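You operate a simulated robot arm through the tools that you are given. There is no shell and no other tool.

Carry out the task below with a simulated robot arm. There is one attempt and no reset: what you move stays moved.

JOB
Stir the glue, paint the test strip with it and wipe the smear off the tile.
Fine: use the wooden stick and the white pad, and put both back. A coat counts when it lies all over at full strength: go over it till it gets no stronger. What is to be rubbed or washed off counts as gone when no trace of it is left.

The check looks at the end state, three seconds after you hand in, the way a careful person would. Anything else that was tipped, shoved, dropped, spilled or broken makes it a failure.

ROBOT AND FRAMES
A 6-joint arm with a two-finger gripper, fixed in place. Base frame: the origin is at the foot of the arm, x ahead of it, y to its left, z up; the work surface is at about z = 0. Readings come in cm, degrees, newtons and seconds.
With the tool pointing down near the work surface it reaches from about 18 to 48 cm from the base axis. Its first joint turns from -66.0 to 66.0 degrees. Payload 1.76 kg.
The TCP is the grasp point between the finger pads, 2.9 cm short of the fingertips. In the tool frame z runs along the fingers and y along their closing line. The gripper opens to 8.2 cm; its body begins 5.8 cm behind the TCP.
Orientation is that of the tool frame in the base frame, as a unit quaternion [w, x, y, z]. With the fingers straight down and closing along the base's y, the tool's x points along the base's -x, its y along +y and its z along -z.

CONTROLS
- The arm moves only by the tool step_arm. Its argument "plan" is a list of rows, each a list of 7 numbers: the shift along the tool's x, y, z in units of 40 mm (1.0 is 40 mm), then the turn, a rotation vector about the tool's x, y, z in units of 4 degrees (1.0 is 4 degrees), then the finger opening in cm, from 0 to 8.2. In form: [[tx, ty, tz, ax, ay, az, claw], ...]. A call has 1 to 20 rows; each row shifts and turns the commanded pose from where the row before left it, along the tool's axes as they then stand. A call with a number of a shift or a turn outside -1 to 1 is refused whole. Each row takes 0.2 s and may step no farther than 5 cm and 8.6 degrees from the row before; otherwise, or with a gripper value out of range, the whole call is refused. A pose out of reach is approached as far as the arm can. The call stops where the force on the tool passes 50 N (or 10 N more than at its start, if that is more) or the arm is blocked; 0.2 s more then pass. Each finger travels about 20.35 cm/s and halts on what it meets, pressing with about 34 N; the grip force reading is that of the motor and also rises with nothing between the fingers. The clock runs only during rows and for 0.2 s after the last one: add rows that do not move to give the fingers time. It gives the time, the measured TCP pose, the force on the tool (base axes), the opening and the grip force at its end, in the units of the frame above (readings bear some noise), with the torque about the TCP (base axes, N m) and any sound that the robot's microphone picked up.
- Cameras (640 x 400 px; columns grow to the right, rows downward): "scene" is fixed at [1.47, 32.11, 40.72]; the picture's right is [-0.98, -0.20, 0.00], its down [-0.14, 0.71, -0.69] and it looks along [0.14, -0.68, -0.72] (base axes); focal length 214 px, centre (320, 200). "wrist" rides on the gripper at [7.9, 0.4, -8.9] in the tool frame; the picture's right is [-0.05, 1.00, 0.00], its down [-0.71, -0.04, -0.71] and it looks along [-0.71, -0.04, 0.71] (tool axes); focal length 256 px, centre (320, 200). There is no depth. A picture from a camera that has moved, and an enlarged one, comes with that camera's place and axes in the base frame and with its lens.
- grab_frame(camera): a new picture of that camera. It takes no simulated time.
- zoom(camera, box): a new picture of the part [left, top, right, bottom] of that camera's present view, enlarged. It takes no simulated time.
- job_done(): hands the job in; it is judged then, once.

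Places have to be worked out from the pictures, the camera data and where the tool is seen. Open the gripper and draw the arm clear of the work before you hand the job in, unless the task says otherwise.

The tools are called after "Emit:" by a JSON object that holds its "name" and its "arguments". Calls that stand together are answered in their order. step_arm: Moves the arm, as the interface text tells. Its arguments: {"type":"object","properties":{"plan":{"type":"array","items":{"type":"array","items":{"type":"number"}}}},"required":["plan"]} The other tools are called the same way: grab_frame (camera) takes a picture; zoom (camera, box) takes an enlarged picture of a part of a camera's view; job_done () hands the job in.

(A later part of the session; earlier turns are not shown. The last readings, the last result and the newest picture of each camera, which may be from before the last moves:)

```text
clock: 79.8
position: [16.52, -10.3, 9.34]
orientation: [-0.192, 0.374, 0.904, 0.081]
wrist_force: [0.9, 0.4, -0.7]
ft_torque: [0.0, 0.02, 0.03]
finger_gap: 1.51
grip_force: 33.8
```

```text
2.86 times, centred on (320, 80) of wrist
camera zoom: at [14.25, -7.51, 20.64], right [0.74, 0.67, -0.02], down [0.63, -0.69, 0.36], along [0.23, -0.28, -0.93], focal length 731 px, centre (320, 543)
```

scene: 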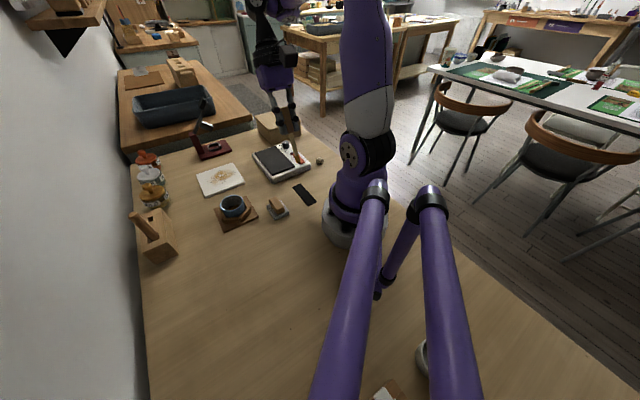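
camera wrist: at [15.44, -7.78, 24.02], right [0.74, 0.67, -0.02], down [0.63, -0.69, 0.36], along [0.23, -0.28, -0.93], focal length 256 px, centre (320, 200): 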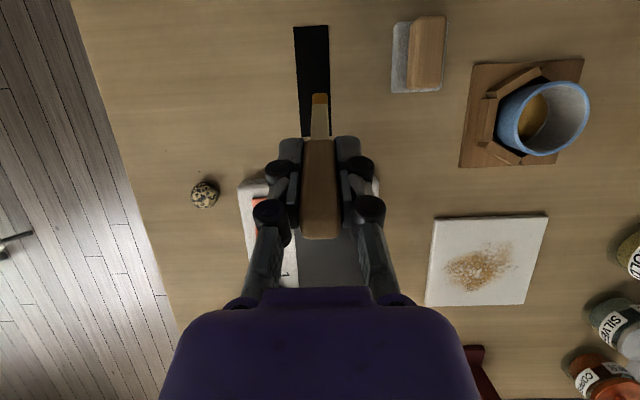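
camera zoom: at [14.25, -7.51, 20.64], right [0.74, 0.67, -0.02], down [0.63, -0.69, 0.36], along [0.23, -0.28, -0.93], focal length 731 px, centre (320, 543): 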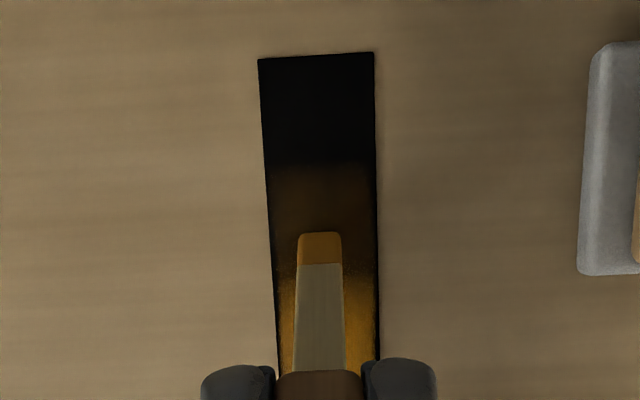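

The brown is getting stronger on the outer part, but the force shows the tip has lifted off slightly here (z 9.34). I lower 0.07 cm and stroke on to the inner end.

Emit:
{"name": "step_arm", "arguments": {"plan": [[-0.0071, 0, 0.016, 0, 0, 0, 0], [0.114, 0, 0.0509, 0, 0, 0, 0], [0.114, 0, 0.0509, 0, 0, 0, 0]]}}

Emit:
{"name": "step_arm", "arguments": {"plan": [[0.114, 0, 0.0509, 0, 0, 0, 0], [0.114, 0, 0.0509, 0, 0, 0, 0], [0.114, 0, 0.0509, 0, 0, 0, 0]]}}

Emit:
{"name": "zoom", "arguments": {"camera": "scene", "box": [270, 160, 350, 230]}}

Emit:
{"name": "zoom", "arguments": {"camera": "wrist", "box": [250, 10, 390, 150]}}

```text
clock: 80.6
position: [15.76, -9.61, 9.14]
orientation: [-0.191, 0.374, 0.904, 0.082]
wrist_force: [-0.3, 0.0, -0.6]
ft_torque: [-0.01, 0.03, -0.03]
finger_gap: 1.56
grip_force: 33.6
```

```text
clock: 81.4
position: [14.67, -8.67, 9.21]
orientation: [-0.192, 0.375, 0.903, 0.082]
wrist_force: [0.5, -0.5, 0.8]
ft_torque: [-0.02, 0.0, -0.04]
finger_gap: 1.56
grip_force: 34.5
```

```text
5.71 times, centred on (310, 195) of scene
camera zoom: at [1.47, 32.11, 40.72], right [-0.98, -0.2, 0.0], down [-0.14, 0.71, -0.69], along [0.14, -0.68, -0.72], focal length 1226 px, centre (377, 229)
```

zoom: 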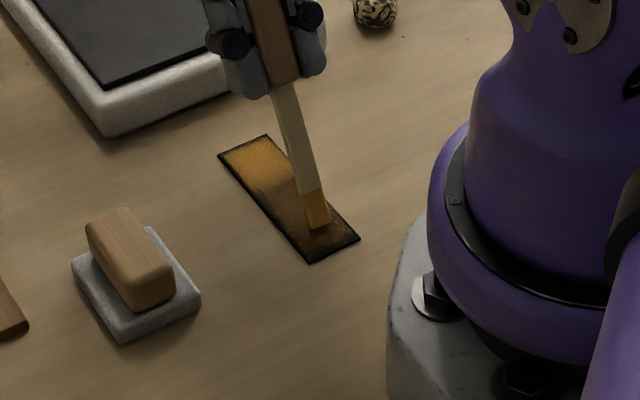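

```text
2.86 times, centred on (320, 80) of wrist
camera zoom: at [12.39, -5.83, 20.56], right [0.74, 0.67, -0.02], down [0.63, -0.69, 0.36], along [0.23, -0.28, -0.93], focal length 731 px, centre (320, 543)
```

zoom: 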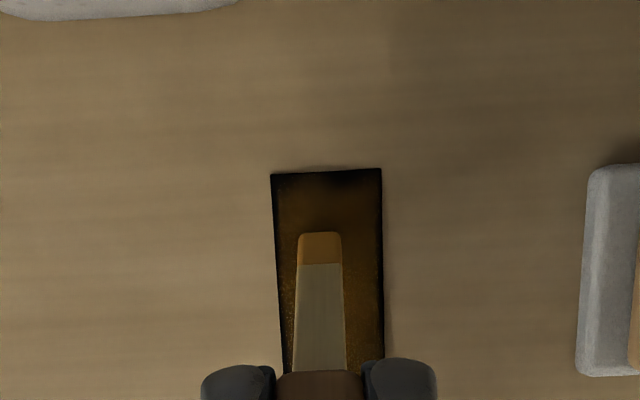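

The glue spreads even with feather-light contact. I go on to the inner end, shift 0.6 cm to the right-hand lane and stroke all the way outward.

Emit:
{"name": "step_arm", "arguments": {"plan": [[0.114, 0, 0.0509, 0, 0, 0, 0], [0.114, 0, 0.0509, 0, 0, 0, 0], [0, 0.15, 0, 0, 0, 0, 0], [-0.114, 0, -0.0509, 0, 0, 0, 0], [-0.114, 0, -0.0509, 0, 0, 0, 0], [-0.114, 0, -0.0509, 0, 0, 0, 0], [-0.114, 0, -0.0509, 0, 0, 0, 0], [-0.114, 0, -0.0509, 0, 0, 0, 0], [-0.114, 0, -0.0509, 0, 0, 0, 0], [-0.114, 0, -0.0509, 0, 0, 0, 0], [-0.114, 0, -0.0509, 0, 0, 0, 0]]}}

Emit:
{"name": "zoom", "arguments": {"camera": "scene", "box": [270, 160, 350, 230]}}

Emit:
{"name": "zoom", "arguments": {"camera": "wrist", "box": [250, 10, 390, 150]}}

```text
clock: 83.8
position: [17.31, -10.17, 9.17]
orientation: [-0.191, 0.375, 0.903, 0.082]
wrist_force: [0.9, -0.7, -0.6]
ft_torque: [0.0, -0.01, 0.0]
finger_gap: 1.53
grip_force: 34.4
```

```text
5.71 times, centred on (310, 195) of scene
camera zoom: at [1.47, 32.11, 40.72], right [-0.98, -0.2, 0.0], down [-0.14, 0.71, -0.69], along [0.14, -0.68, -0.72], focal length 1226 px, centre (377, 229)
```

zoom: 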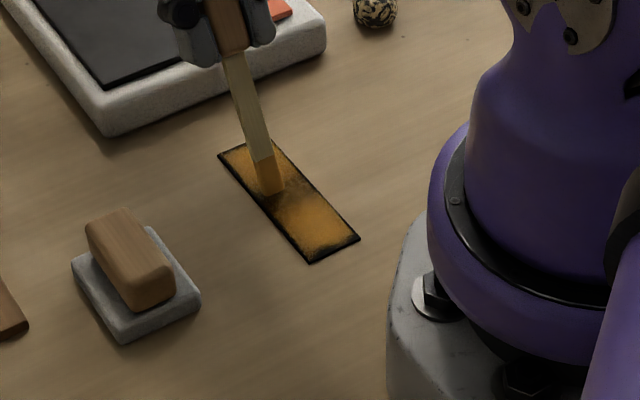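

```text
2.86 times, centred on (320, 80) of wrist
camera zoom: at [15.05, -7.45, 20.59], right [0.74, 0.67, -0.02], down [0.63, -0.69, 0.36], along [0.23, -0.28, -0.93], focal length 731 px, centre (320, 543)
```

zoom: 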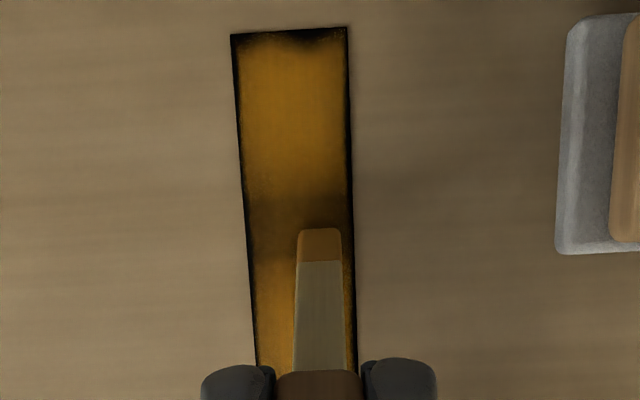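

The inner half is much stronger; edges and the middle band still need work. I continue outward on the right lane, cross to the left lane, and stroke inward.

Emit:
{"name": "step_arm", "arguments": {"plan": [[-0.114, 0, -0.0509, 0, 0, 0, 0], [-0.114, 0, -0.0509, 0, 0, 0, 0], [-0.114, 0, -0.0509, 0, 0, 0, 0], [-0.114, 0, -0.0509, 0, 0, 0, 0], [-0.114, 0, -0.0509, 0, 0, 0, 0], [-0.114, 0, -0.0509, 0, 0, 0, 0], [-0.114, 0, -0.0509, 0, 0, 0, 0], [0, -0.16, 0, 0, 0, 0, 0], [0, -0.16, 0, 0, 0, 0, 0], [0.114, 0, 0.0509, 0, 0, 0, 0], [0.114, 0, 0.0509, 0, 0, 0, 0], [0.114, 0, 0.0509, 0, 0, 0, 0], [0.114, 0, 0.0509, 0, 0, 0, 0]]}}

Emit:
{"name": "zoom", "arguments": {"camera": "scene", "box": [270, 160, 350, 230]}}

Emit:
{"name": "zoom", "arguments": {"camera": "wrist", "box": [250, 10, 390, 150]}}

```text
clock: 86.6
position: [17.35, -12.3, 9.12]
orientation: [-0.192, 0.374, 0.903, 0.081]
wrist_force: [-0.1, 0.0, 1.1]
ft_torque: [-0.05, 0.01, 0.0]
finger_gap: 1.53
grip_force: 34.6
```

```text
5.71 times, centred on (310, 195) of scene
camera zoom: at [1.47, 32.11, 40.72], right [-0.98, -0.2, 0.0], down [-0.14, 0.71, -0.69], along [0.14, -0.68, -0.72], focal length 1226 px, centre (377, 229)
```

zoom: 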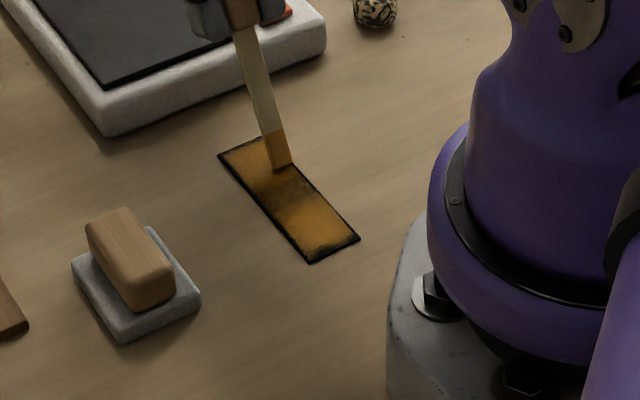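

```text
2.86 times, centred on (320, 80) of wrist
camera zoom: at [15.13, -9.4, 20.54], right [0.74, 0.67, -0.02], down [0.63, -0.69, 0.36], along [0.23, -0.28, -0.93], focal length 731 px, centre (320, 543)
```

zoom: 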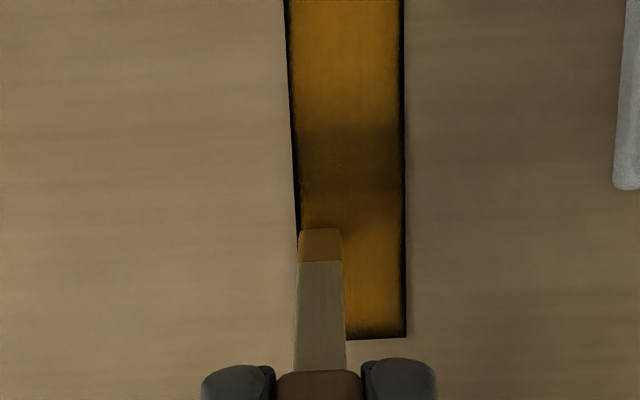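

The left lane is being covered now. I continue inward along it to the inner end, then return along the same lane.

Emit:
{"name": "step_arm", "arguments": {"plan": [[0.114, 0, 0.0509, 0, 0, 0, 0], [0.114, 0, 0.0509, 0, 0, 0, 0], [0.114, 0, 0.0509, 0, 0, 0, 0], [0.114, 0, 0.0509, 0, 0, 0, 0], [0.114, 0, 0.0509, 0, 0, 0, 0], [0.114, 0, 0.0509, 0, 0, 0, 0], [0.114, 0, 0.0509, 0, 0, 0, 0], [0.114, 0, 0.0509, 0, 0, 0, 0], [0.114, 0, 0.0509, 0, 0, 0, 0], [0.114, 0, 0.0509, 0, 0, 0, 0], [0.114, 0, 0.0509, 0, 0, 0, 0]]}}

Emit:
{"name": "zoom", "arguments": {"camera": "scene", "box": [270, 160, 350, 230]}}

Emit:
{"name": "zoom", "arguments": {"camera": "wrist", "box": [250, 10, 390, 150]}}

```text
clock: 89.0
position: [13.63, -8.23, 9.2]
orientation: [-0.192, 0.375, 0.903, 0.082]
wrist_force: [0.8, -1.2, 0.1]
ft_torque: [-0.03, 0.0, -0.06]
finger_gap: 1.56
grip_force: 33.9
```

```text
5.71 times, centred on (310, 195) of scene
camera zoom: at [1.47, 32.11, 40.72], right [-0.98, -0.2, 0.0], down [-0.14, 0.71, -0.69], along [0.14, -0.68, -0.72], focal length 1226 px, centre (377, 229)
```

zoom: 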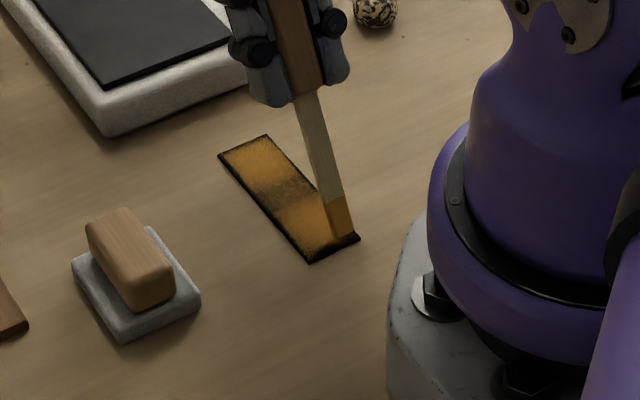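

```text
2.86 times, centred on (320, 80) of wrist
camera zoom: at [11.27, -5.46, 20.6], right [0.74, 0.67, -0.02], down [0.63, -0.69, 0.36], along [0.23, -0.28, -0.93], focal length 731 px, centre (320, 543)
```

zoom: 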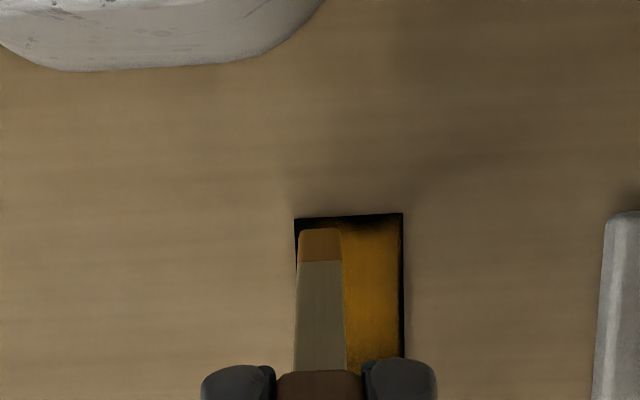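

The left lane is at the inner end now with no contact force. I lower 0.06 cm to restore light contact and check.

Emit:
{"name": "step_arm", "arguments": {"plan": [[-0.0061, 0, 0.0137, 0, 0, 0, 0], [0.03, 0, 0.0134, 0, 0, 0, 0]]}}

Emit:
{"name": "step_arm", "arguments": {"plan": [[0, 0.08, 0, 0, 0, 0, 0], [0, 0.08, 0, 0, 0, 0, 0], [0, 0.08, 0, 0, 0, 0, 0], [0, 0.04, 0, 0, 0, 0, 0], [0, -0.08, 0, 0, 0, 0, 0], [0, -0.08, 0, 0, 0, 0, 0], [0, -0.08, 0, 0, 0, 0, 0], [0, -0.06, 0, 0, 0, 0, 0]]}}

Emit:
{"name": "zoom", "arguments": {"camera": "wrist", "box": [250, 10, 390, 150]}}

Emit:
{"name": "zoom", "arguments": {"camera": "scene", "box": [270, 160, 350, 230]}}

```text
clock: 89.6
position: [13.51, -8.16, 9.16]
orientation: [-0.192, 0.375, 0.903, 0.081]
wrist_force: [-0.8, -0.7, 0.4]
ft_torque: [-0.02, 0.0, 0.03]
finger_gap: 1.51
grip_force: 34.2
```

```text
clock: 91.4
position: [13.31, -8.25, 8.95]
orientation: [-0.192, 0.375, 0.903, 0.081]
wrist_force: [3.3, 3.3, 16.1]
ft_torque: [0.83, 0.15, -0.21]
finger_gap: 1.52
grip_force: 33.9
```

```text
2.86 times, centred on (320, 80) of wrist
camera zoom: at [11.12, -5.39, 20.45], right [0.74, 0.67, -0.02], down [0.63, -0.69, 0.36], along [0.23, -0.28, -0.93], focal length 731 px, centre (320, 543)
```

zoom: 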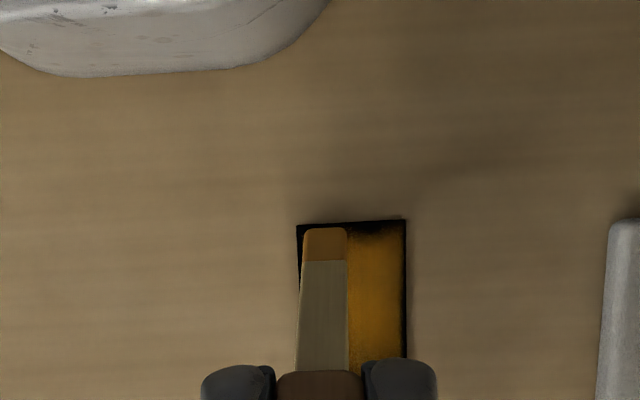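

```text
5.71 times, centred on (310, 195) of scene
camera zoom: at [1.47, 32.11, 40.72], right [-0.98, -0.2, 0.0], down [-0.14, 0.71, -0.69], along [0.14, -0.68, -0.72], focal length 1226 px, centre (377, 229)
```

zoom: 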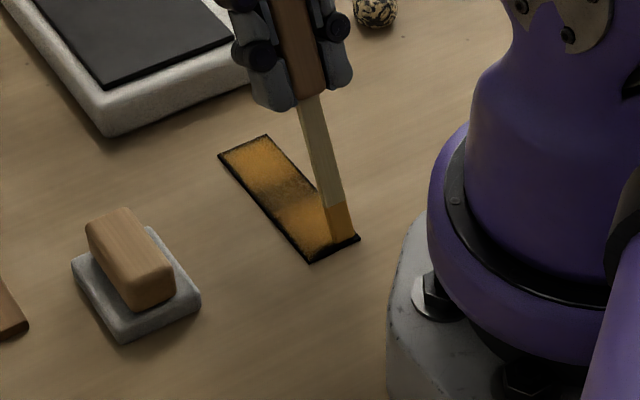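

There's now 16 N here and the last passes changed little; the tip colour also looks duller, so the stick is probably running out of glue. I lift off and look at the coat as a whole.

Emit:
{"name": "step_arm", "arguments": {"plan": [[0.0204, 0, -0.0456, 0, 0, 0, 0], [0.1, 0, -0.22, 0, 0, 0, 0], [0.1, 0, -0.22, 0, 0, 0, 0], [0.1, 0, -0.22, 0, 0, 0, 0], [-0.2, 0, -0.3, 0, 0, 0, 0], [-0.2, 0, -0.3, 0, 0, 0, 0], [-0.2, 0, -0.3, 0, 0, 0, 0], [0, 0, 0, 0, 0, 0, 0]]}}

Emit:
{"name": "grab_frame", "arguments": {"camera": "wrist"}}

Emit:
{"name": "zoom", "arguments": {"camera": "wrist", "box": [250, 0, 390, 140]}}

Emit:
{"name": "zoom", "arguments": {"camera": "scene", "box": [270, 160, 350, 230]}}

```text
clock: 93.2
position: [15.92, -10.89, 14.66]
orientation: [-0.192, 0.374, 0.904, 0.081]
wrist_force: [0.9, -0.1, 0.0]
ft_torque: [0.01, 0.01, 0.01]
finger_gap: 1.54
grip_force: 34.4
```

```text
taken
camera wrist: at [13.66, -8.04, 25.93], right [0.74, 0.67, -0.02], down [0.63, -0.69, 0.36], along [0.23, -0.28, -0.93], focal length 256 px, centre (320, 200)
```

wrist: 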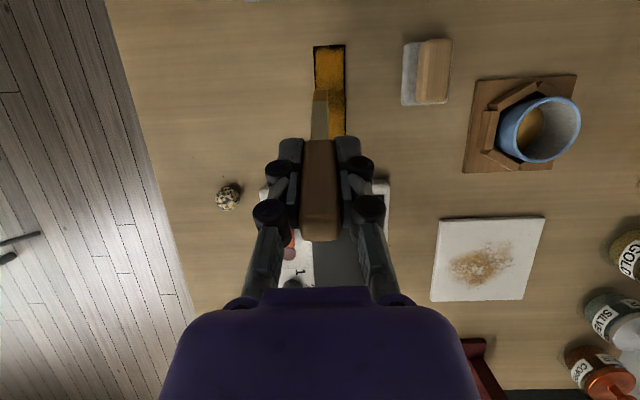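

```text
2.86 times, centred on (320, 70) of wrist
camera zoom: at [13.66, -8.04, 25.93], right [0.74, 0.67, -0.02], down [0.63, -0.69, 0.36], along [0.23, -0.28, -0.93], focal length 731 px, centre (320, 571)
```

zoom: 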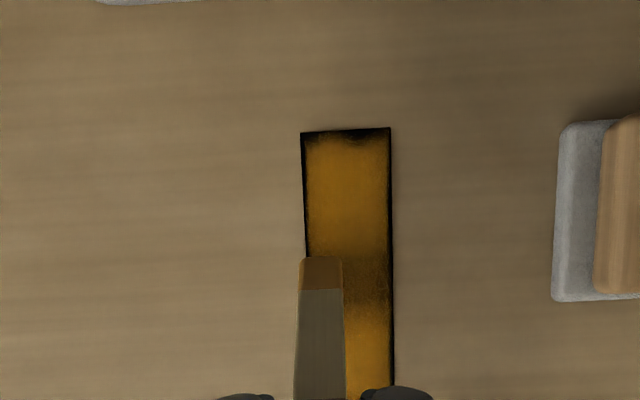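

```text
5.71 times, centred on (310, 195) of scene
camera zoom: at [1.47, 32.11, 40.72], right [-0.98, -0.2, 0.0], down [-0.14, 0.71, -0.69], along [0.14, -0.68, -0.72], focal length 1226 px, centre (377, 229)
```

zoom: 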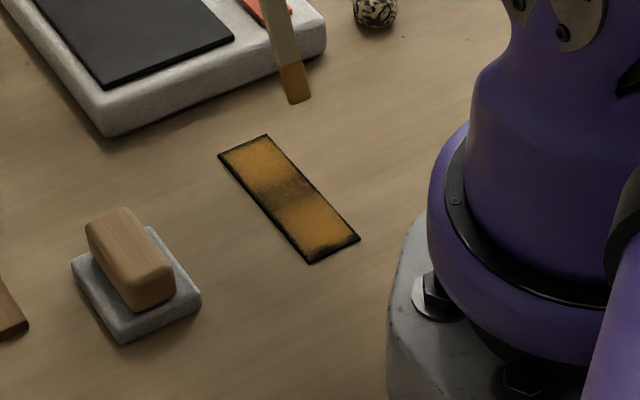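

The middle band and the rim of the strip are still weak, so I fetch more glue. First I bring the tool back to vertical and raise it.

Emit:
{"name": "step_arm", "arguments": {"plan": [[0, 0, 0, 0, -1, 0, 0], [0, 0, 0, 0, -1, 0, 0], [0, 0, 0, 0, -1, 0, 0], [0, 0, 0, 0, -1, 0, 0], [0, 0, 0, 0, -1, 0, 0], [0, 0, 0, 0, -1, 0, 0], [0, 0, -0.3, 0, 0, 0, 0], [0, 0, -0.3, 0, 0, 0, 0], [0, 0, -0.3, 0, 0, 0, 0], [0, 0, -0.3, 0, 0, 0, 0], [0, 0, -0.2, 0, 0, 0, 0], [0, 0, 0, 0, 0, 0, 0]]}}

```text
clock: 95.8
position: [16.0, -10.79, 20.24]
orientation: [0.0, 0.383, 0.924, 0.002]
wrist_force: [-0.5, 0.1, 0.7]
ft_torque: [-0.01, 0.03, -0.01]
finger_gap: 1.53
grip_force: 33.9
```

The tool is vertical again at z 20. I move over to the cup centre.

Emit:
{"name": "step_arm", "arguments": {"plan": [[0, 0.2, 0, 0, 0, 0, 0], [0.008, 0.354, 0, 0, 0, 0, 0], [0.008, 0.354, 0, 0, 0, 0, 0], [0.008, 0.354, 0, 0, 0, 0, 0], [0.008, 0.354, 0, 0, 0, 0, 0], [0.008, 0.354, 0, 0, 0, 0, 0], [0.008, 0.354, 0, 0, 0, 0, 0], [0.008, 0.354, 0, 0, 0, 0, 0], [0.008, 0.354, 0, 0, 0, 0, 0], [0.008, 0.354, 0, 0, 0, 0, 0], [0.008, 0.354, 0, 0, 0, 0, 0], [0.008, 0.354, 0, 0, 0, 0, 0], [0.007, 0.354, 0, 0, 0, 0, 0], [0, 0.155, 0, 0, 0, 0, 0], [0, 0, 0, 0, 0, 0, 0]]}}

Emit:
{"name": "zoom", "arguments": {"camera": "wrist", "box": [240, 0, 400, 120]}}

Emit:
{"name": "zoom", "arguments": {"camera": "scene", "box": [170, 130, 290, 240]}}

```text
clock: 99.0
position: [28.78, 2.38, 20.36]
orientation: [-0.001, 0.384, 0.923, 0.002]
wrist_force: [0.4, 0.5, -0.1]
ft_torque: [-0.02, 0.04, 0.02]
finger_gap: 1.52
grip_force: 34.2
```

```text
3.33 times, centred on (320, 60) of wrist
camera zoom: at [23.58, 8.19, 29.27], right [0.74, 0.67, 0.0], down [0.47, -0.53, 0.71], along [0.47, -0.52, -0.71], focal length 853 px, centre (320, 667)
```

zoom: 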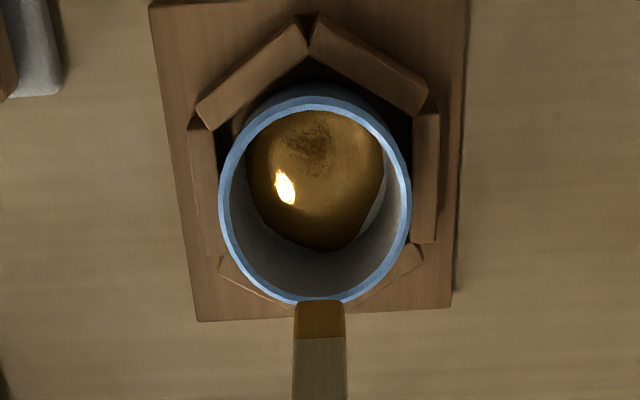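

```text
3.64 times, centred on (230, 185) of scene
camera zoom: at [1.47, 32.11, 40.72], right [-0.98, -0.2, 0.0], down [-0.14, 0.71, -0.69], along [0.14, -0.68, -0.72], focal length 780 px, centre (647, 254)
```

zoom: 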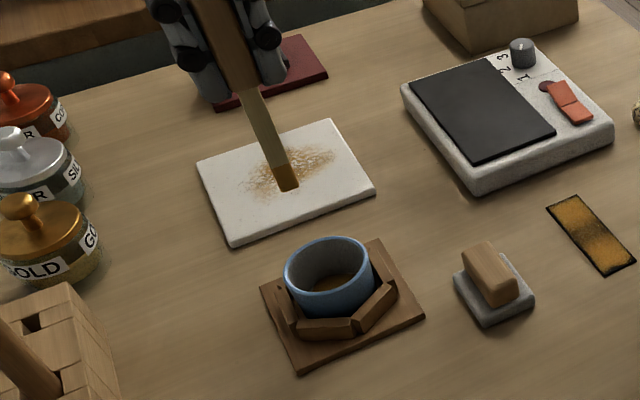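

The tip is centred over the cup (the stick has only rotated about 1° in the grip). I lower into the glue, swirl once to load it, and lift out again.

Emit:
{"name": "step_arm", "arguments": {"plan": [[0, 0, 0.3, 0, 0, 0, 0], [0, 0, 0.3, 0, 0, 0, 0], [0, 0, 0.3, 0, 0, 0, 0], [0, 0, 0.3, 0, 0, 0, 0], [0, 0, 0.3, 0, 0, 0, 0], [0, 0, 0.3, 0, 0, 0, 0], [0, 0, 0.25, 0, 0, 0, 0], [0, 0, 0.15, 0, 0, 0, 0], [0, 0, 0.11, 0, 0, 0, 0], [0, 0, 0, 0, 0, 0, 0]]}}

Emit:
{"name": "step_arm", "arguments": {"plan": [[0.15, 0, 0, 0, 0, 0, 0], [-0.15, 0.15, 0, 0, 0, 0, 0], [-0.15, -0.15, 0, 0, 0, 0, 0], [0.15, -0.15, 0, 0, 0, 0, 0], [0.15, 0.15, 0, 0, 0, 0, 0], [-0.15, 0.15, 0, 0, 0, 0, 0], [-0.15, -0.15, 0, 0, 0, 0, 0], [0.15, -0.15, 0, 0, 0, 0, 0], [0, 0.15, 0, 0, 0, 0, 0], [0, 0, 0, 0, 0, 0, 0]]}}

Emit:
{"name": "zoom", "arguments": {"camera": "wrist", "box": [240, 0, 400, 140]}}

```text
clock: 101.2
position: [28.76, 2.5, 10.96]
orientation: [0.0, 0.383, 0.924, 0.001]
wrist_force: [0.1, -0.3, 0.6]
ft_torque: [0.0, 0.01, 0.02]
finger_gap: 1.53
grip_force: 34.0
```

```text
clock: 103.4
position: [28.61, 2.49, 10.96]
orientation: [0.0, 0.383, 0.924, 0.001]
wrist_force: [0.9, 0.0, -0.8]
ft_torque: [0.0, 0.02, -0.01]
finger_gap: 1.55
grip_force: 34.3
```

```text
2.86 times, centred on (320, 70) of wrist
camera zoom: at [23.4, 8.37, 19.91], right [0.75, 0.67, 0.0], down [0.47, -0.53, 0.71], along [0.47, -0.52, -0.71], focal length 731 px, centre (320, 571)
```

zoom: 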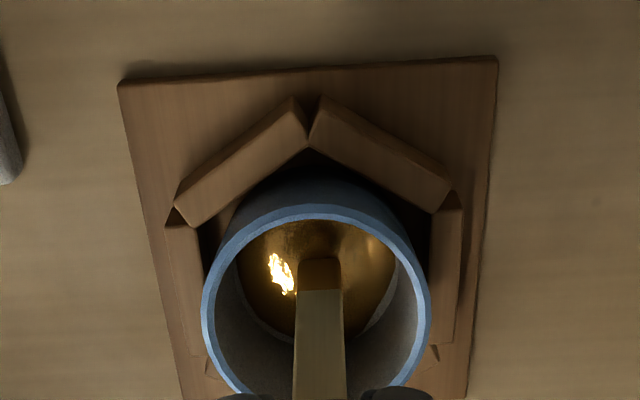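

The stick is reloaded with no contact. I lift out and go back the same way to above the strip, then lower and tilt again.

Emit:
{"name": "step_arm", "arguments": {"plan": [[0, 0, -0.1, 0, 0, 0, 0], [0, 0, -0.2, 0, 0, 0, 0], [0, 0, -0.3, 0, 0, 0, 0], [0, 0, -0.3, 0, 0, 0, 0], [0, 0, -0.3, 0, 0, 0, 0], [0, 0, -0.3, 0, 0, 0, 0], [0, 0, -0.3, 0, 0, 0, 0], [0, 0, -0.3, 0, 0, 0, 0], [0, 0, -0.21, 0, 0, 0, 0], [0, 0, 0, 0, 0, 0, 0]]}}

Emit:
{"name": "step_arm", "arguments": {"plan": [[0, -0.2, 0, 0, 0, 0, 0], [-0.008, -0.354, 0, 0, 0, 0, 0], [-0.008, -0.354, 0, 0, 0, 0, 0], [-0.008, -0.354, 0, 0, 0, 0, 0], [-0.008, -0.354, 0, 0, 0, 0, 0], [-0.008, -0.354, 0, 0, 0, 0, 0], [-0.008, -0.354, 0, 0, 0, 0, 0], [-0.008, -0.354, 0, 0, 0, 0, 0], [-0.008, -0.354, 0, 0, 0, 0, 0], [-0.008, -0.354, 0, 0, 0, 0, 0], [-0.008, -0.354, 0, 0, 0, 0, 0], [-0.008, -0.354, 0, 0, 0, 0, 0], [-0.007, -0.354, 0, 0, 0, 0, 0], [0, -0.155, 0, 0, 0, 0, 0], [0, 0, 0, 0, 0, 0, 0]]}}

Emit:
{"name": "step_arm", "arguments": {"plan": [[0, 0, 0.3, 0, 0, 0, 0], [0, 0, 0.3, 0, 0, 0, 0], [0, 0, 0.3, 0, 0, 0, 0], [0, 0, 0.3, 0, 0, 0, 0], [0, 0, 0.2, 0, 0, 0, 0], [0, 0, 0, 0, 1, 0, 0], [0, 0, 0, 0, 1, 0, 0], [0, 0, 0, 0, 1, 0, 0], [0, 0, 0, 0, 1, 0, 0], [0, 0, 0, 0, 1, 0, 0], [0, 0, 0, 0, 1, 0, 0], [0, 0, 0, 0, 0, 0, 0]]}}

Emit:
{"name": "zoom", "arguments": {"camera": "wrist", "box": [250, 0, 390, 140]}}

Emit:
{"name": "zoom", "arguments": {"camera": "scene", "box": [270, 160, 350, 230]}}

```text
clock: 105.6
position: [28.88, 2.5, 20.3]
orientation: [-0.001, 0.384, 0.923, 0.002]
wrist_force: [0.4, 0.3, 0.7]
ft_torque: [0.0, 0.03, 0.0]
finger_gap: 1.51
grip_force: 34.1
```

```text
clock: 108.8
position: [16.0, -10.71, 19.96]
orientation: [0.0, 0.384, 0.924, 0.001]
wrist_force: [-0.1, 0.7, -0.6]
ft_torque: [0.0, 0.03, -0.02]
finger_gap: 1.53
grip_force: 33.4
```

```text
clock: 111.4
position: [15.85, -10.78, 14.53]
orientation: [-0.192, 0.374, 0.903, 0.081]
wrist_force: [0.1, -0.5, -1.2]
ft_torque: [0.02, 0.02, -0.03]
finger_gap: 1.52
grip_force: 33.7
```

```text
2.86 times, centred on (320, 70) of wrist
camera zoom: at [13.66, -8.06, 25.92], right [0.74, 0.67, -0.02], down [0.63, -0.69, 0.36], along [0.23, -0.28, -0.93], focal length 731 px, centre (320, 571)
```

zoom: 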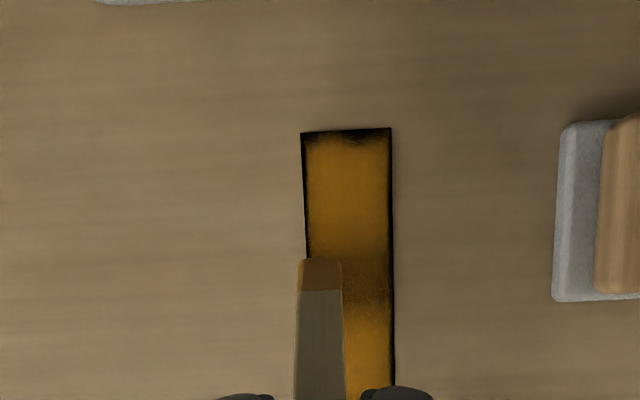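

```text
5.71 times, centred on (310, 195) of scene
camera zoom: at [1.47, 32.11, 40.72], right [-0.98, -0.2, 0.0], down [-0.14, 0.71, -0.69], along [0.14, -0.68, -0.72], focal length 1226 px, centre (377, 229)
```

zoom: 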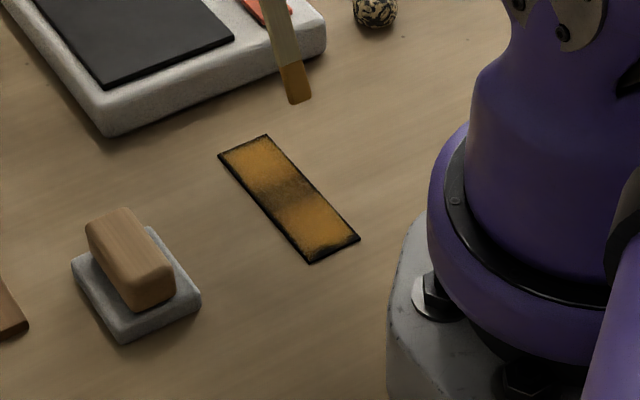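

The pose repeats exactly and the tip is reloaded. I shift over the weak middle band and descend to just above contact.

Emit:
{"name": "step_arm", "arguments": {"plan": [[-0.1824, 0.1, -0.0815, 0, 0, 0, 0], [-0.11, 0, 0.246, 0, 0, 0, 0], [-0.11, 0, 0.246, 0, 0, 0, 0], [-0.11, 0, 0.246, 0, 0, 0, 0], [-0.11, 0, 0.246, 0, 0, 0, 0], [-0.09, 0, 0.2, 0, 0, 0, 0], [0, 0, 0, 0, 0, 0, 0]]}}

Emit:
{"name": "step_arm", "arguments": {"plan": [[-0.0102, 0, 0.0228, 0, 0, 0, 0], [0, 0, 0, 0, 0, 0, 0]]}}

Emit:
{"name": "zoom", "arguments": {"camera": "scene", "box": [270, 160, 350, 230]}}

```text
clock: 113.0
position: [16.64, -11.05, 9.36]
orientation: [-0.192, 0.375, 0.903, 0.082]
wrist_force: [0.3, -0.1, -0.1]
ft_torque: [-0.02, -0.02, -0.02]
finger_gap: 1.55
grip_force: 33.7
```

```text
clock: 113.6
position: [16.69, -11.1, 9.38]
orientation: [-0.192, 0.375, 0.903, 0.081]
wrist_force: [1.0, 0.6, 0.2]
ft_torque: [0.01, 0.03, -0.03]
finger_gap: 1.54
grip_force: 33.8
```

```text
5.71 times, centred on (310, 195) of scene
camera zoom: at [1.47, 32.11, 40.72], right [-0.98, -0.2, 0.0], down [-0.14, 0.71, -0.69], along [0.14, -0.68, -0.72], focal length 1226 px, centre (377, 229)
```

zoom: 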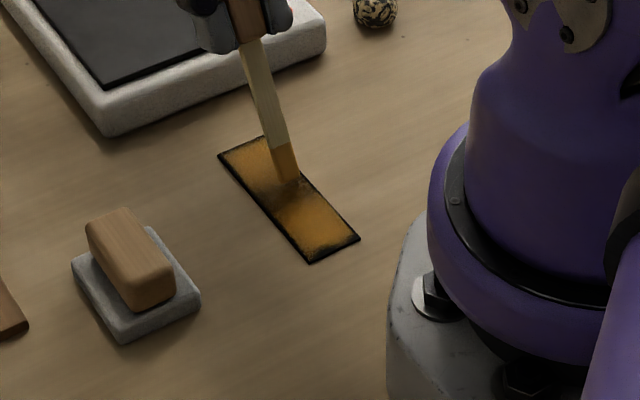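

Still no contact; I creep down in small steps until the force shows a light touch.

Emit:
{"name": "step_arm", "arguments": {"plan": [[-0.0153, 0, 0.0342, 0, 0, 0, 0], [0, 0, 0, 0, 0, 0, 0]]}}

Emit:
{"name": "step_arm", "arguments": {"plan": [[-0.0082, 0, 0.0182, 0, 0, 0, 0], [0, 0, 0, 0, 0, 0, 0]]}}

```text
clock: 114.2
position: [16.81, -11.04, 9.27]
orientation: [-0.193, 0.375, 0.903, 0.081]
wrist_force: [-0.5, 1.2, -0.3]
ft_torque: [-0.02, 0.01, 0.0]
finger_gap: 1.55
grip_force: 34.3
```

```text
clock: 114.8
position: [16.76, -10.96, 9.11]
orientation: [-0.192, 0.375, 0.903, 0.081]
wrist_force: [1.1, 0.3, 4.6]
ft_torque: [0.08, 0.11, 0.0]
finger_gap: 1.53
grip_force: 34.1
```

Light contact of 4.6 N. I zigzag across the weak middle band.

Emit:
{"name": "step_arm", "arguments": {"plan": [[0, 0.15, 0, 0, 0, 0, 0], [0, 0.15, 0, 0, 0, 0, 0], [0.0912, 0, 0.0407, 0, 0, 0, 0], [0, -0.15, 0, 0, 0, 0, 0], [0, -0.15, 0, 0, 0, 0, 0], [0, -0.15, 0, 0, 0, 0, 0], [0.0912, 0, 0.0407, 0, 0, 0, 0], [0, 0.15, 0, 0, 0, 0, 0], [0, 0.15, 0, 0, 0, 0, 0], [0, 0.15, 0, 0, 0, 0, 0]]}}

Emit:
{"name": "zoom", "arguments": {"camera": "wrist", "box": [250, 10, 390, 150]}}

Emit:
{"name": "zoom", "arguments": {"camera": "scene", "box": [270, 160, 350, 230]}}

```text
clock: 117.0
position: [17.08, -9.7, 9.0]
orientation: [-0.192, 0.375, 0.903, 0.081]
wrist_force: [-2.3, -1.2, 4.3]
ft_torque: [-0.02, 0.3, 0.05]
finger_gap: 1.55
grip_force: 34.0
```

```text
2.86 times, centred on (320, 80) of wrist
camera zoom: at [14.91, -6.9, 20.44], right [0.74, 0.67, -0.02], down [0.63, -0.69, 0.36], along [0.23, -0.28, -0.93], focal length 731 px, centre (320, 543)
```

zoom: 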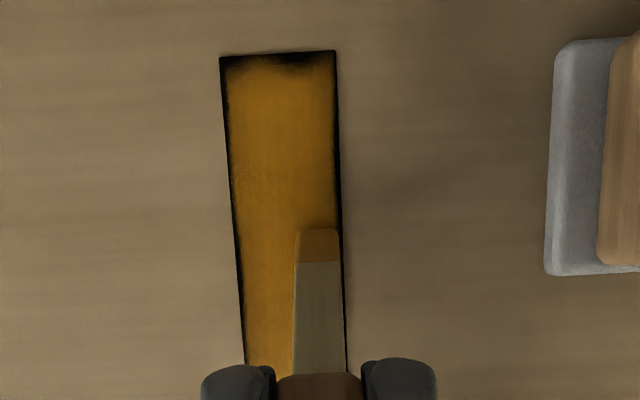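

```text
5.71 times, centred on (310, 195) of scene
camera zoom: at [1.47, 32.11, 40.72], right [-0.98, -0.2, 0.0], down [-0.14, 0.71, -0.69], along [0.14, -0.68, -0.72], focal length 1226 px, centre (377, 229)
```

zoom: 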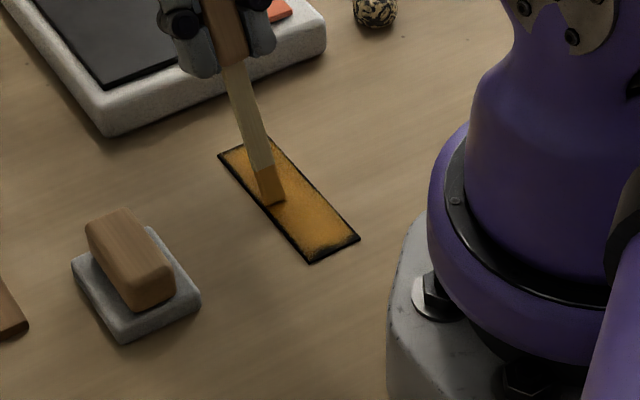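

The middle is now strong and even. Next I run along the right-hand rim inward toward the inner end.

Emit:
{"name": "step_arm", "arguments": {"plan": [[0, 0.055, 0, 0, 0, 0, 0], [0.0912, 0, 0.0407, 0, 0, 0, 0], [0.0912, 0, 0.0407, 0, 0, 0, 0], [0.0912, 0, 0.0407, 0, 0, 0, 0], [0.0912, 0, 0.0407, 0, 0, 0, 0]]}}

Emit:
{"name": "step_arm", "arguments": {"plan": [[0.0912, 0, 0.0407, 0, 0, 0, 0], [0.0912, 0, 0.0407, 0, 0, 0, 0], [0.0912, 0, 0.0407, 0, 0, 0, 0], [0.0912, 0, 0.0407, 0, 0, 0, 0]]}}

Emit:
{"name": "zoom", "arguments": {"camera": "wrist", "box": [250, 10, 390, 150]}}

Emit:
{"name": "zoom", "arguments": {"camera": "scene", "box": [270, 160, 350, 230]}}

```text
clock: 118.2
position: [16.3, -8.36, 8.9]
orientation: [-0.192, 0.374, 0.904, 0.081]
wrist_force: [4.3, -5.1, 12.5]
ft_torque: [-0.04, -0.03, 0.0]
finger_gap: 1.54
grip_force: 33.7
```

```text
clock: 119.2
position: [14.97, -7.37, 8.99]
orientation: [-0.191, 0.375, 0.904, 0.081]
wrist_force: [-0.9, -0.4, -0.1]
ft_torque: [0.0, -0.04, 0.0]
finger_gap: 1.54
grip_force: 34.5
```

```text
2.86 times, centred on (320, 80) of wrist
camera zoom: at [12.76, -4.56, 20.46], right [0.74, 0.67, -0.02], down [0.63, -0.69, 0.36], along [0.23, -0.28, -0.93], focal length 731 px, centre (320, 543)
```

zoom: 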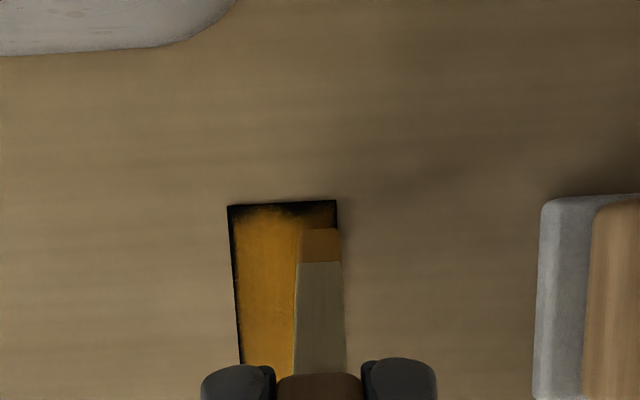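

```text
5.71 times, centred on (310, 195) of scene
camera zoom: at [1.47, 32.11, 40.72], right [-0.98, -0.2, 0.0], down [-0.14, 0.71, -0.69], along [0.14, -0.68, -0.72], focal length 1226 px, centre (377, 229)
```

zoom: 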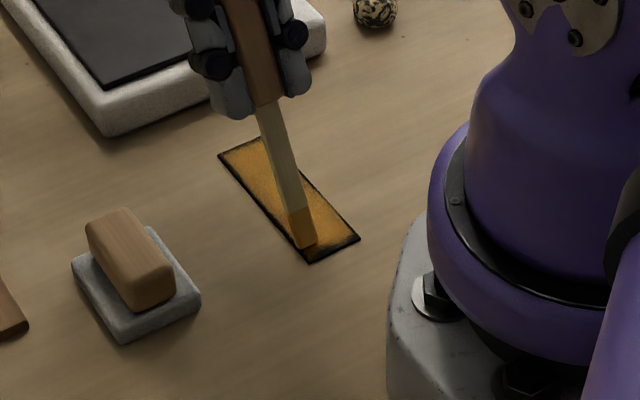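

At the inner end the tip has just lifted (0 N). I lower a hair, move to the inner rim and sweep across it.

Emit:
{"name": "step_arm", "arguments": {"plan": [[-0.0061, 0, 0.0137, 0, 0, 0, 0], [0.0912, 0, 0.0407, 0, 0, 0, 0], [0, -0.12, 0, 0, 0, 0, 0], [0, -0.12, 0, 0, 0, 0, 0]]}}

Emit:
{"name": "step_arm", "arguments": {"plan": [[0, -0.12, 0, 0, 0, 0, 0], [0, -0.12, 0, 0, 0, 0, 0]]}}

Emit:
{"name": "zoom", "arguments": {"camera": "wrist", "box": [250, 10, 390, 150]}}

Emit:
{"name": "zoom", "arguments": {"camera": "scene", "box": [270, 160, 350, 230]}}

```text
clock: 120.2
position: [14.04, -7.91, 8.99]
orientation: [-0.192, 0.375, 0.903, 0.082]
wrist_force: [-0.1, 0.4, 0.3]
ft_torque: [-0.01, 0.0, -0.01]
finger_gap: 1.52
grip_force: 33.9
```

```text
clock: 120.8
position: [13.4, -8.31, 8.93]
orientation: [-0.192, 0.374, 0.904, 0.081]
wrist_force: [0.3, 0.4, -0.4]
ft_torque: [0.01, 0.0, 0.03]
finger_gap: 1.54
grip_force: 33.7
```

```text
2.86 times, centred on (320, 80) of wrist
camera zoom: at [11.12, -5.7, 20.46], right [0.74, 0.67, -0.02], down [0.63, -0.69, 0.36], along [0.23, -0.28, -0.93], focal length 731 px, centre (320, 543)
```

zoom: 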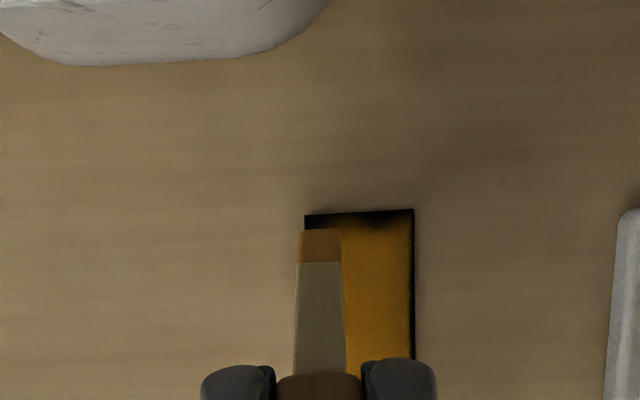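

```text
5.71 times, centred on (310, 195) of scene
camera zoom: at [1.47, 32.11, 40.72], right [-0.98, -0.2, 0.0], down [-0.14, 0.71, -0.69], along [0.14, -0.68, -0.72], focal length 1226 px, centre (377, 229)
```

zoom: 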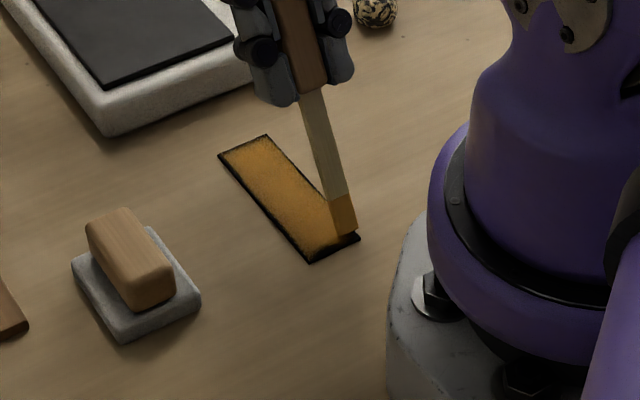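

The inner rim is still dark because the tip isn't touching here. I go 0.3 cm farther in and lower until there is light contact.

Emit:
{"name": "step_arm", "arguments": {"plan": [[0.0684, 0.04, 0.0305, 0, 0, 0, 0], [-0.0061, 0, 0.0137, 0, 0, 0, 0], [0, 0, 0, 0, 0, 0, 0]]}}

Emit:
{"name": "step_arm", "arguments": {"plan": [[-0.0061, 0, 0.0137, 0, 0, 0, 0], [0, 0, 0, 0, 0, 0, 0]]}}

```text
clock: 121.6
position: [13.28, -8.12, 8.88]
orientation: [-0.191, 0.375, 0.903, 0.081]
wrist_force: [4.4, -4.8, 26.9]
ft_torque: [0.28, 0.32, 0.01]
finger_gap: 1.52
grip_force: 33.6
```

```text
clock: 122.2
position: [13.11, -8.2, 8.92]
orientation: [-0.192, 0.375, 0.903, 0.082]
wrist_force: [4.2, -2.4, 28.4]
ft_torque: [0.57, 0.52, -0.06]
finger_gap: 1.54
grip_force: 33.9
```

That's now 28 N, too much; I ease up 0.08 cm and sweep across the inner rim to the right.

Emit:
{"name": "step_arm", "arguments": {"plan": [[0.0082, 0, -0.0182, 0, 0, 0, 0], [0, 0.1, 0, 0, 0, 0, 0], [0, 0.1, 0, 0, 0, 0, 0], [0, 0.1, 0, 0, 0, 0, 0], [0, 0.1, 0, 0, 0, 0, 0], [0, 0.1, 0, 0, 0, 0, 0]]}}

Emit:
{"name": "zoom", "arguments": {"camera": "wrist", "box": [250, 10, 390, 150]}}

Emit:
{"name": "zoom", "arguments": {"camera": "scene", "box": [270, 160, 350, 230]}}

```text
clock: 123.6
position: [14.64, -6.6, 8.9]
orientation: [-0.192, 0.375, 0.903, 0.082]
wrist_force: [-1.8, -1.4, 9.5]
ft_torque: [0.12, 0.43, 0.12]
finger_gap: 1.55
grip_force: 33.6
```

```text
2.86 times, centred on (320, 80) of wrist
camera zoom: at [12.43, -3.84, 20.3], right [0.74, 0.67, -0.02], down [0.63, -0.69, 0.36], along [0.23, -0.28, -0.93], focal length 731 px, centre (320, 543)
```

zoom: 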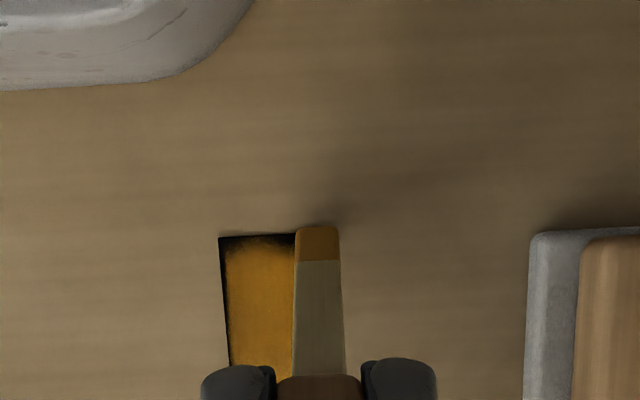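

```text
5.71 times, centred on (310, 195) of scene
camera zoom: at [1.47, 32.11, 40.72], right [-0.98, -0.2, 0.0], down [-0.14, 0.71, -0.69], along [0.14, -0.68, -0.72], focal length 1226 px, centre (377, 229)
```

zoom: 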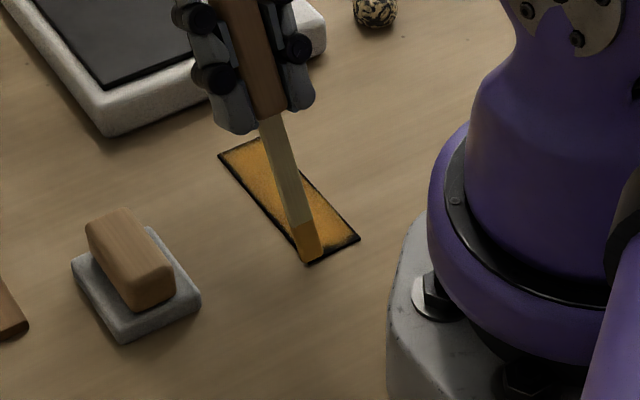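

Contact is 9.5 N and the inner rim is getting thinner. I sweep back across it to the left corner and return.

Emit:
{"name": "step_arm", "arguments": {"plan": [[0.015, -0.08, 0.0067, 0, 0, 0, 0], [0, -0.1, 0, 0, 0, 0, 0], [0, -0.1, 0, 0, 0, 0, 0], [0, -0.1, 0, 0, 0, 0, 0], [0, -0.1, 0, 0, 0, 0, 0], [0, -0.1, 0, 0, 0, 0, 0]]}}

Emit:
{"name": "zoom", "arguments": {"camera": "wrist", "box": [250, 10, 390, 150]}}

Emit:
{"name": "zoom", "arguments": {"camera": "scene", "box": [270, 160, 350, 230]}}

```text
clock: 125.0
position: [12.91, -8.11, 9.0]
orientation: [-0.192, 0.376, 0.903, 0.082]
wrist_force: [-0.3, 0.4, -0.3]
ft_torque: [0.02, 0.0, 0.0]
finger_gap: 1.54
grip_force: 33.8
```

```text
2.86 times, centred on (320, 80) of wrist
camera zoom: at [10.76, -5.45, 20.4], right [0.74, 0.67, -0.02], down [0.63, -0.69, 0.36], along [0.23, -0.28, -0.93], focal length 731 px, centre (320, 543)
```

zoom: 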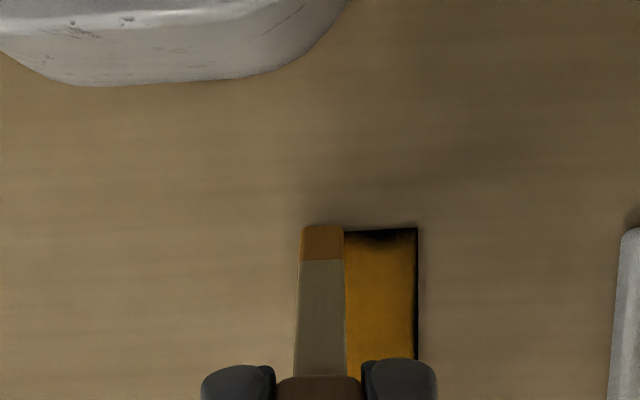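

```text
5.71 times, centred on (310, 195) of scene
camera zoom: at [1.47, 32.11, 40.72], right [-0.98, -0.2, 0.0], down [-0.14, 0.71, -0.69], along [0.14, -0.68, -0.72], focal length 1226 px, centre (377, 229)
```

zoom: 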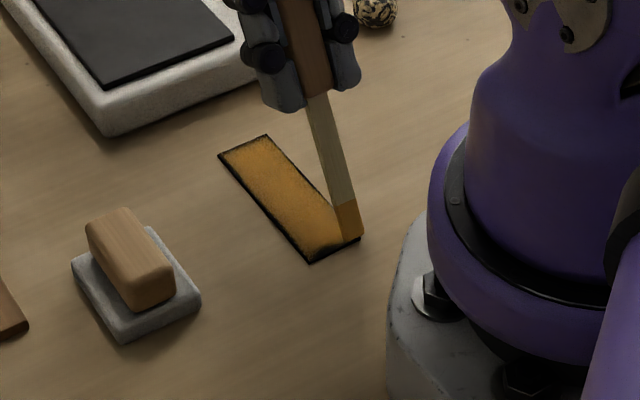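

The tip lifted again at this corner. I lower 0.08 cm for firmer contact and sweep the inner rim once more.

Emit:
{"name": "step_arm", "arguments": {"plan": [[-0.0082, 0.02, 0.0182, 0, 0, 0, 0], [0, 0, 0, 0, 0, 0, 0]]}}

Emit:
{"name": "step_arm", "arguments": {"plan": [[0, 0.08, 0, 0, 0, 0, 0], [0, 0.08, 0, 0, 0, 0, 0], [0, 0.08, 0, 0, 0, 0, 0]]}}

Emit:
{"name": "zoom", "arguments": {"camera": "wrist", "box": [250, 10, 390, 150]}}

```text
clock: 125.6
position: [13.04, -8.19, 9.02]
orientation: [-0.192, 0.374, 0.903, 0.082]
wrist_force: [0.5, 0.1, 1.2]
ft_torque: [0.06, 0.03, -0.03]
finger_gap: 1.54
grip_force: 34.0
```

```text
clock: 126.4
position: [13.76, -7.49, 8.82]
orientation: [-0.193, 0.376, 0.903, 0.082]
wrist_force: [-1.4, -0.5, 5.3]
ft_torque: [0.08, 0.26, 0.05]
finger_gap: 1.55
grip_force: 33.8
```

```text
2.86 times, centred on (320, 80) of wrist
camera zoom: at [11.57, -4.68, 20.29], right [0.74, 0.67, -0.02], down [0.63, -0.69, 0.36], along [0.23, -0.28, -0.93], focal length 731 px, centre (320, 543)
```

zoom: 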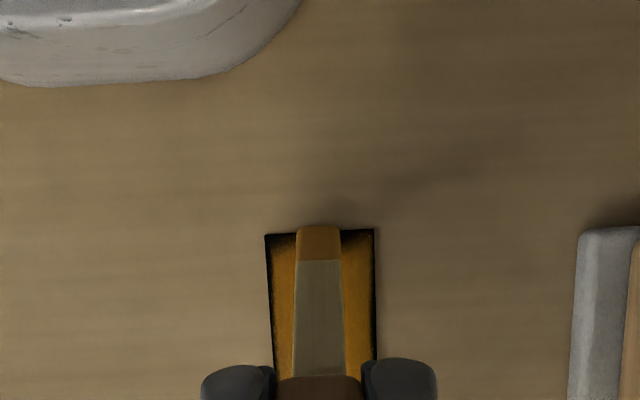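

Contact is 5 N here. I continue the sweep to the right corner, then run outward along the right rim.

Emit:
{"name": "step_arm", "arguments": {"plan": [[0, 0.08, 0, 0, 0, 0, 0], [0, 0.08, 0, 0, 0, 0, 0], [0, 0.08, 0, 0, 0, 0, 0], [0, 0.03, 0, 0, 0, 0, 0], [-0.0912, 0, -0.0407, 0, 0, 0, 0], [-0.0912, 0, -0.0407, 0, 0, 0, 0]]}}

Emit:
{"name": "step_arm", "arguments": {"plan": [[-0.0912, 0, -0.0407, 0, 0, 0, 0], [-0.0912, 0, -0.0407, 0, 0, 0, 0], [-0.0912, 0, -0.0407, 0, 0, 0, 0], [-0.0912, 0, -0.0407, 0, 0, 0, 0]]}}

Emit:
{"name": "zoom", "arguments": {"camera": "wrist", "box": [250, 10, 390, 150]}}

Emit:
{"name": "zoom", "arguments": {"camera": "scene", "box": [270, 160, 350, 230]}}

```text
clock: 127.8
position: [15.18, -7.33, 8.78]
orientation: [-0.19, 0.375, 0.904, 0.082]
wrist_force: [-0.7, 1.1, 3.3]
ft_torque: [0.19, 0.17, 0.02]
finger_gap: 1.54
grip_force: 33.5
```

```text
clock: 128.8
position: [16.16, -8.56, 8.93]
orientation: [-0.192, 0.374, 0.904, 0.08]
wrist_force: [0.2, -0.4, -0.2]
ft_torque: [0.01, 0.0, 0.02]
finger_gap: 1.57
grip_force: 34.0
```

```text
2.86 times, centred on (320, 80) of wrist
camera zoom: at [13.95, -5.69, 20.25], right [0.74, 0.67, -0.02], down [0.63, -0.69, 0.36], along [0.23, -0.28, -0.93], focal length 731 px, centre (320, 543)
```

zoom: 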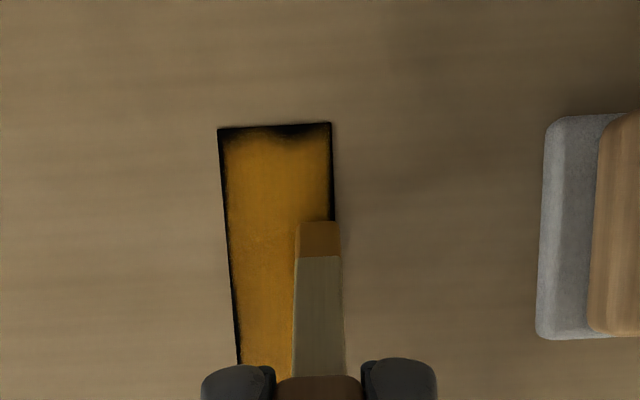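

```text
5.71 times, centred on (310, 195) of scene
camera zoom: at [1.47, 32.11, 40.72], right [-0.98, -0.2, 0.0], down [-0.14, 0.71, -0.69], along [0.14, -0.68, -0.72], focal length 1226 px, centre (377, 229)
```

zoom: 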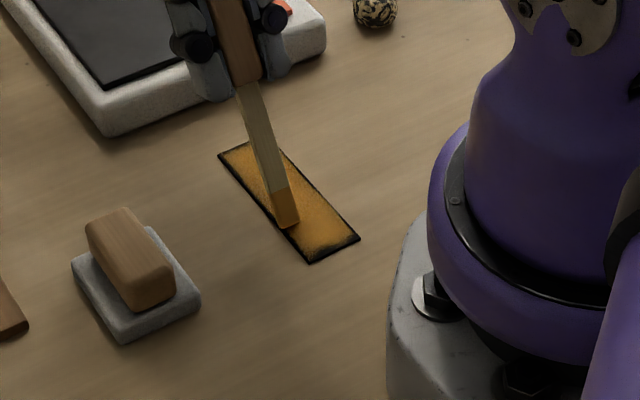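

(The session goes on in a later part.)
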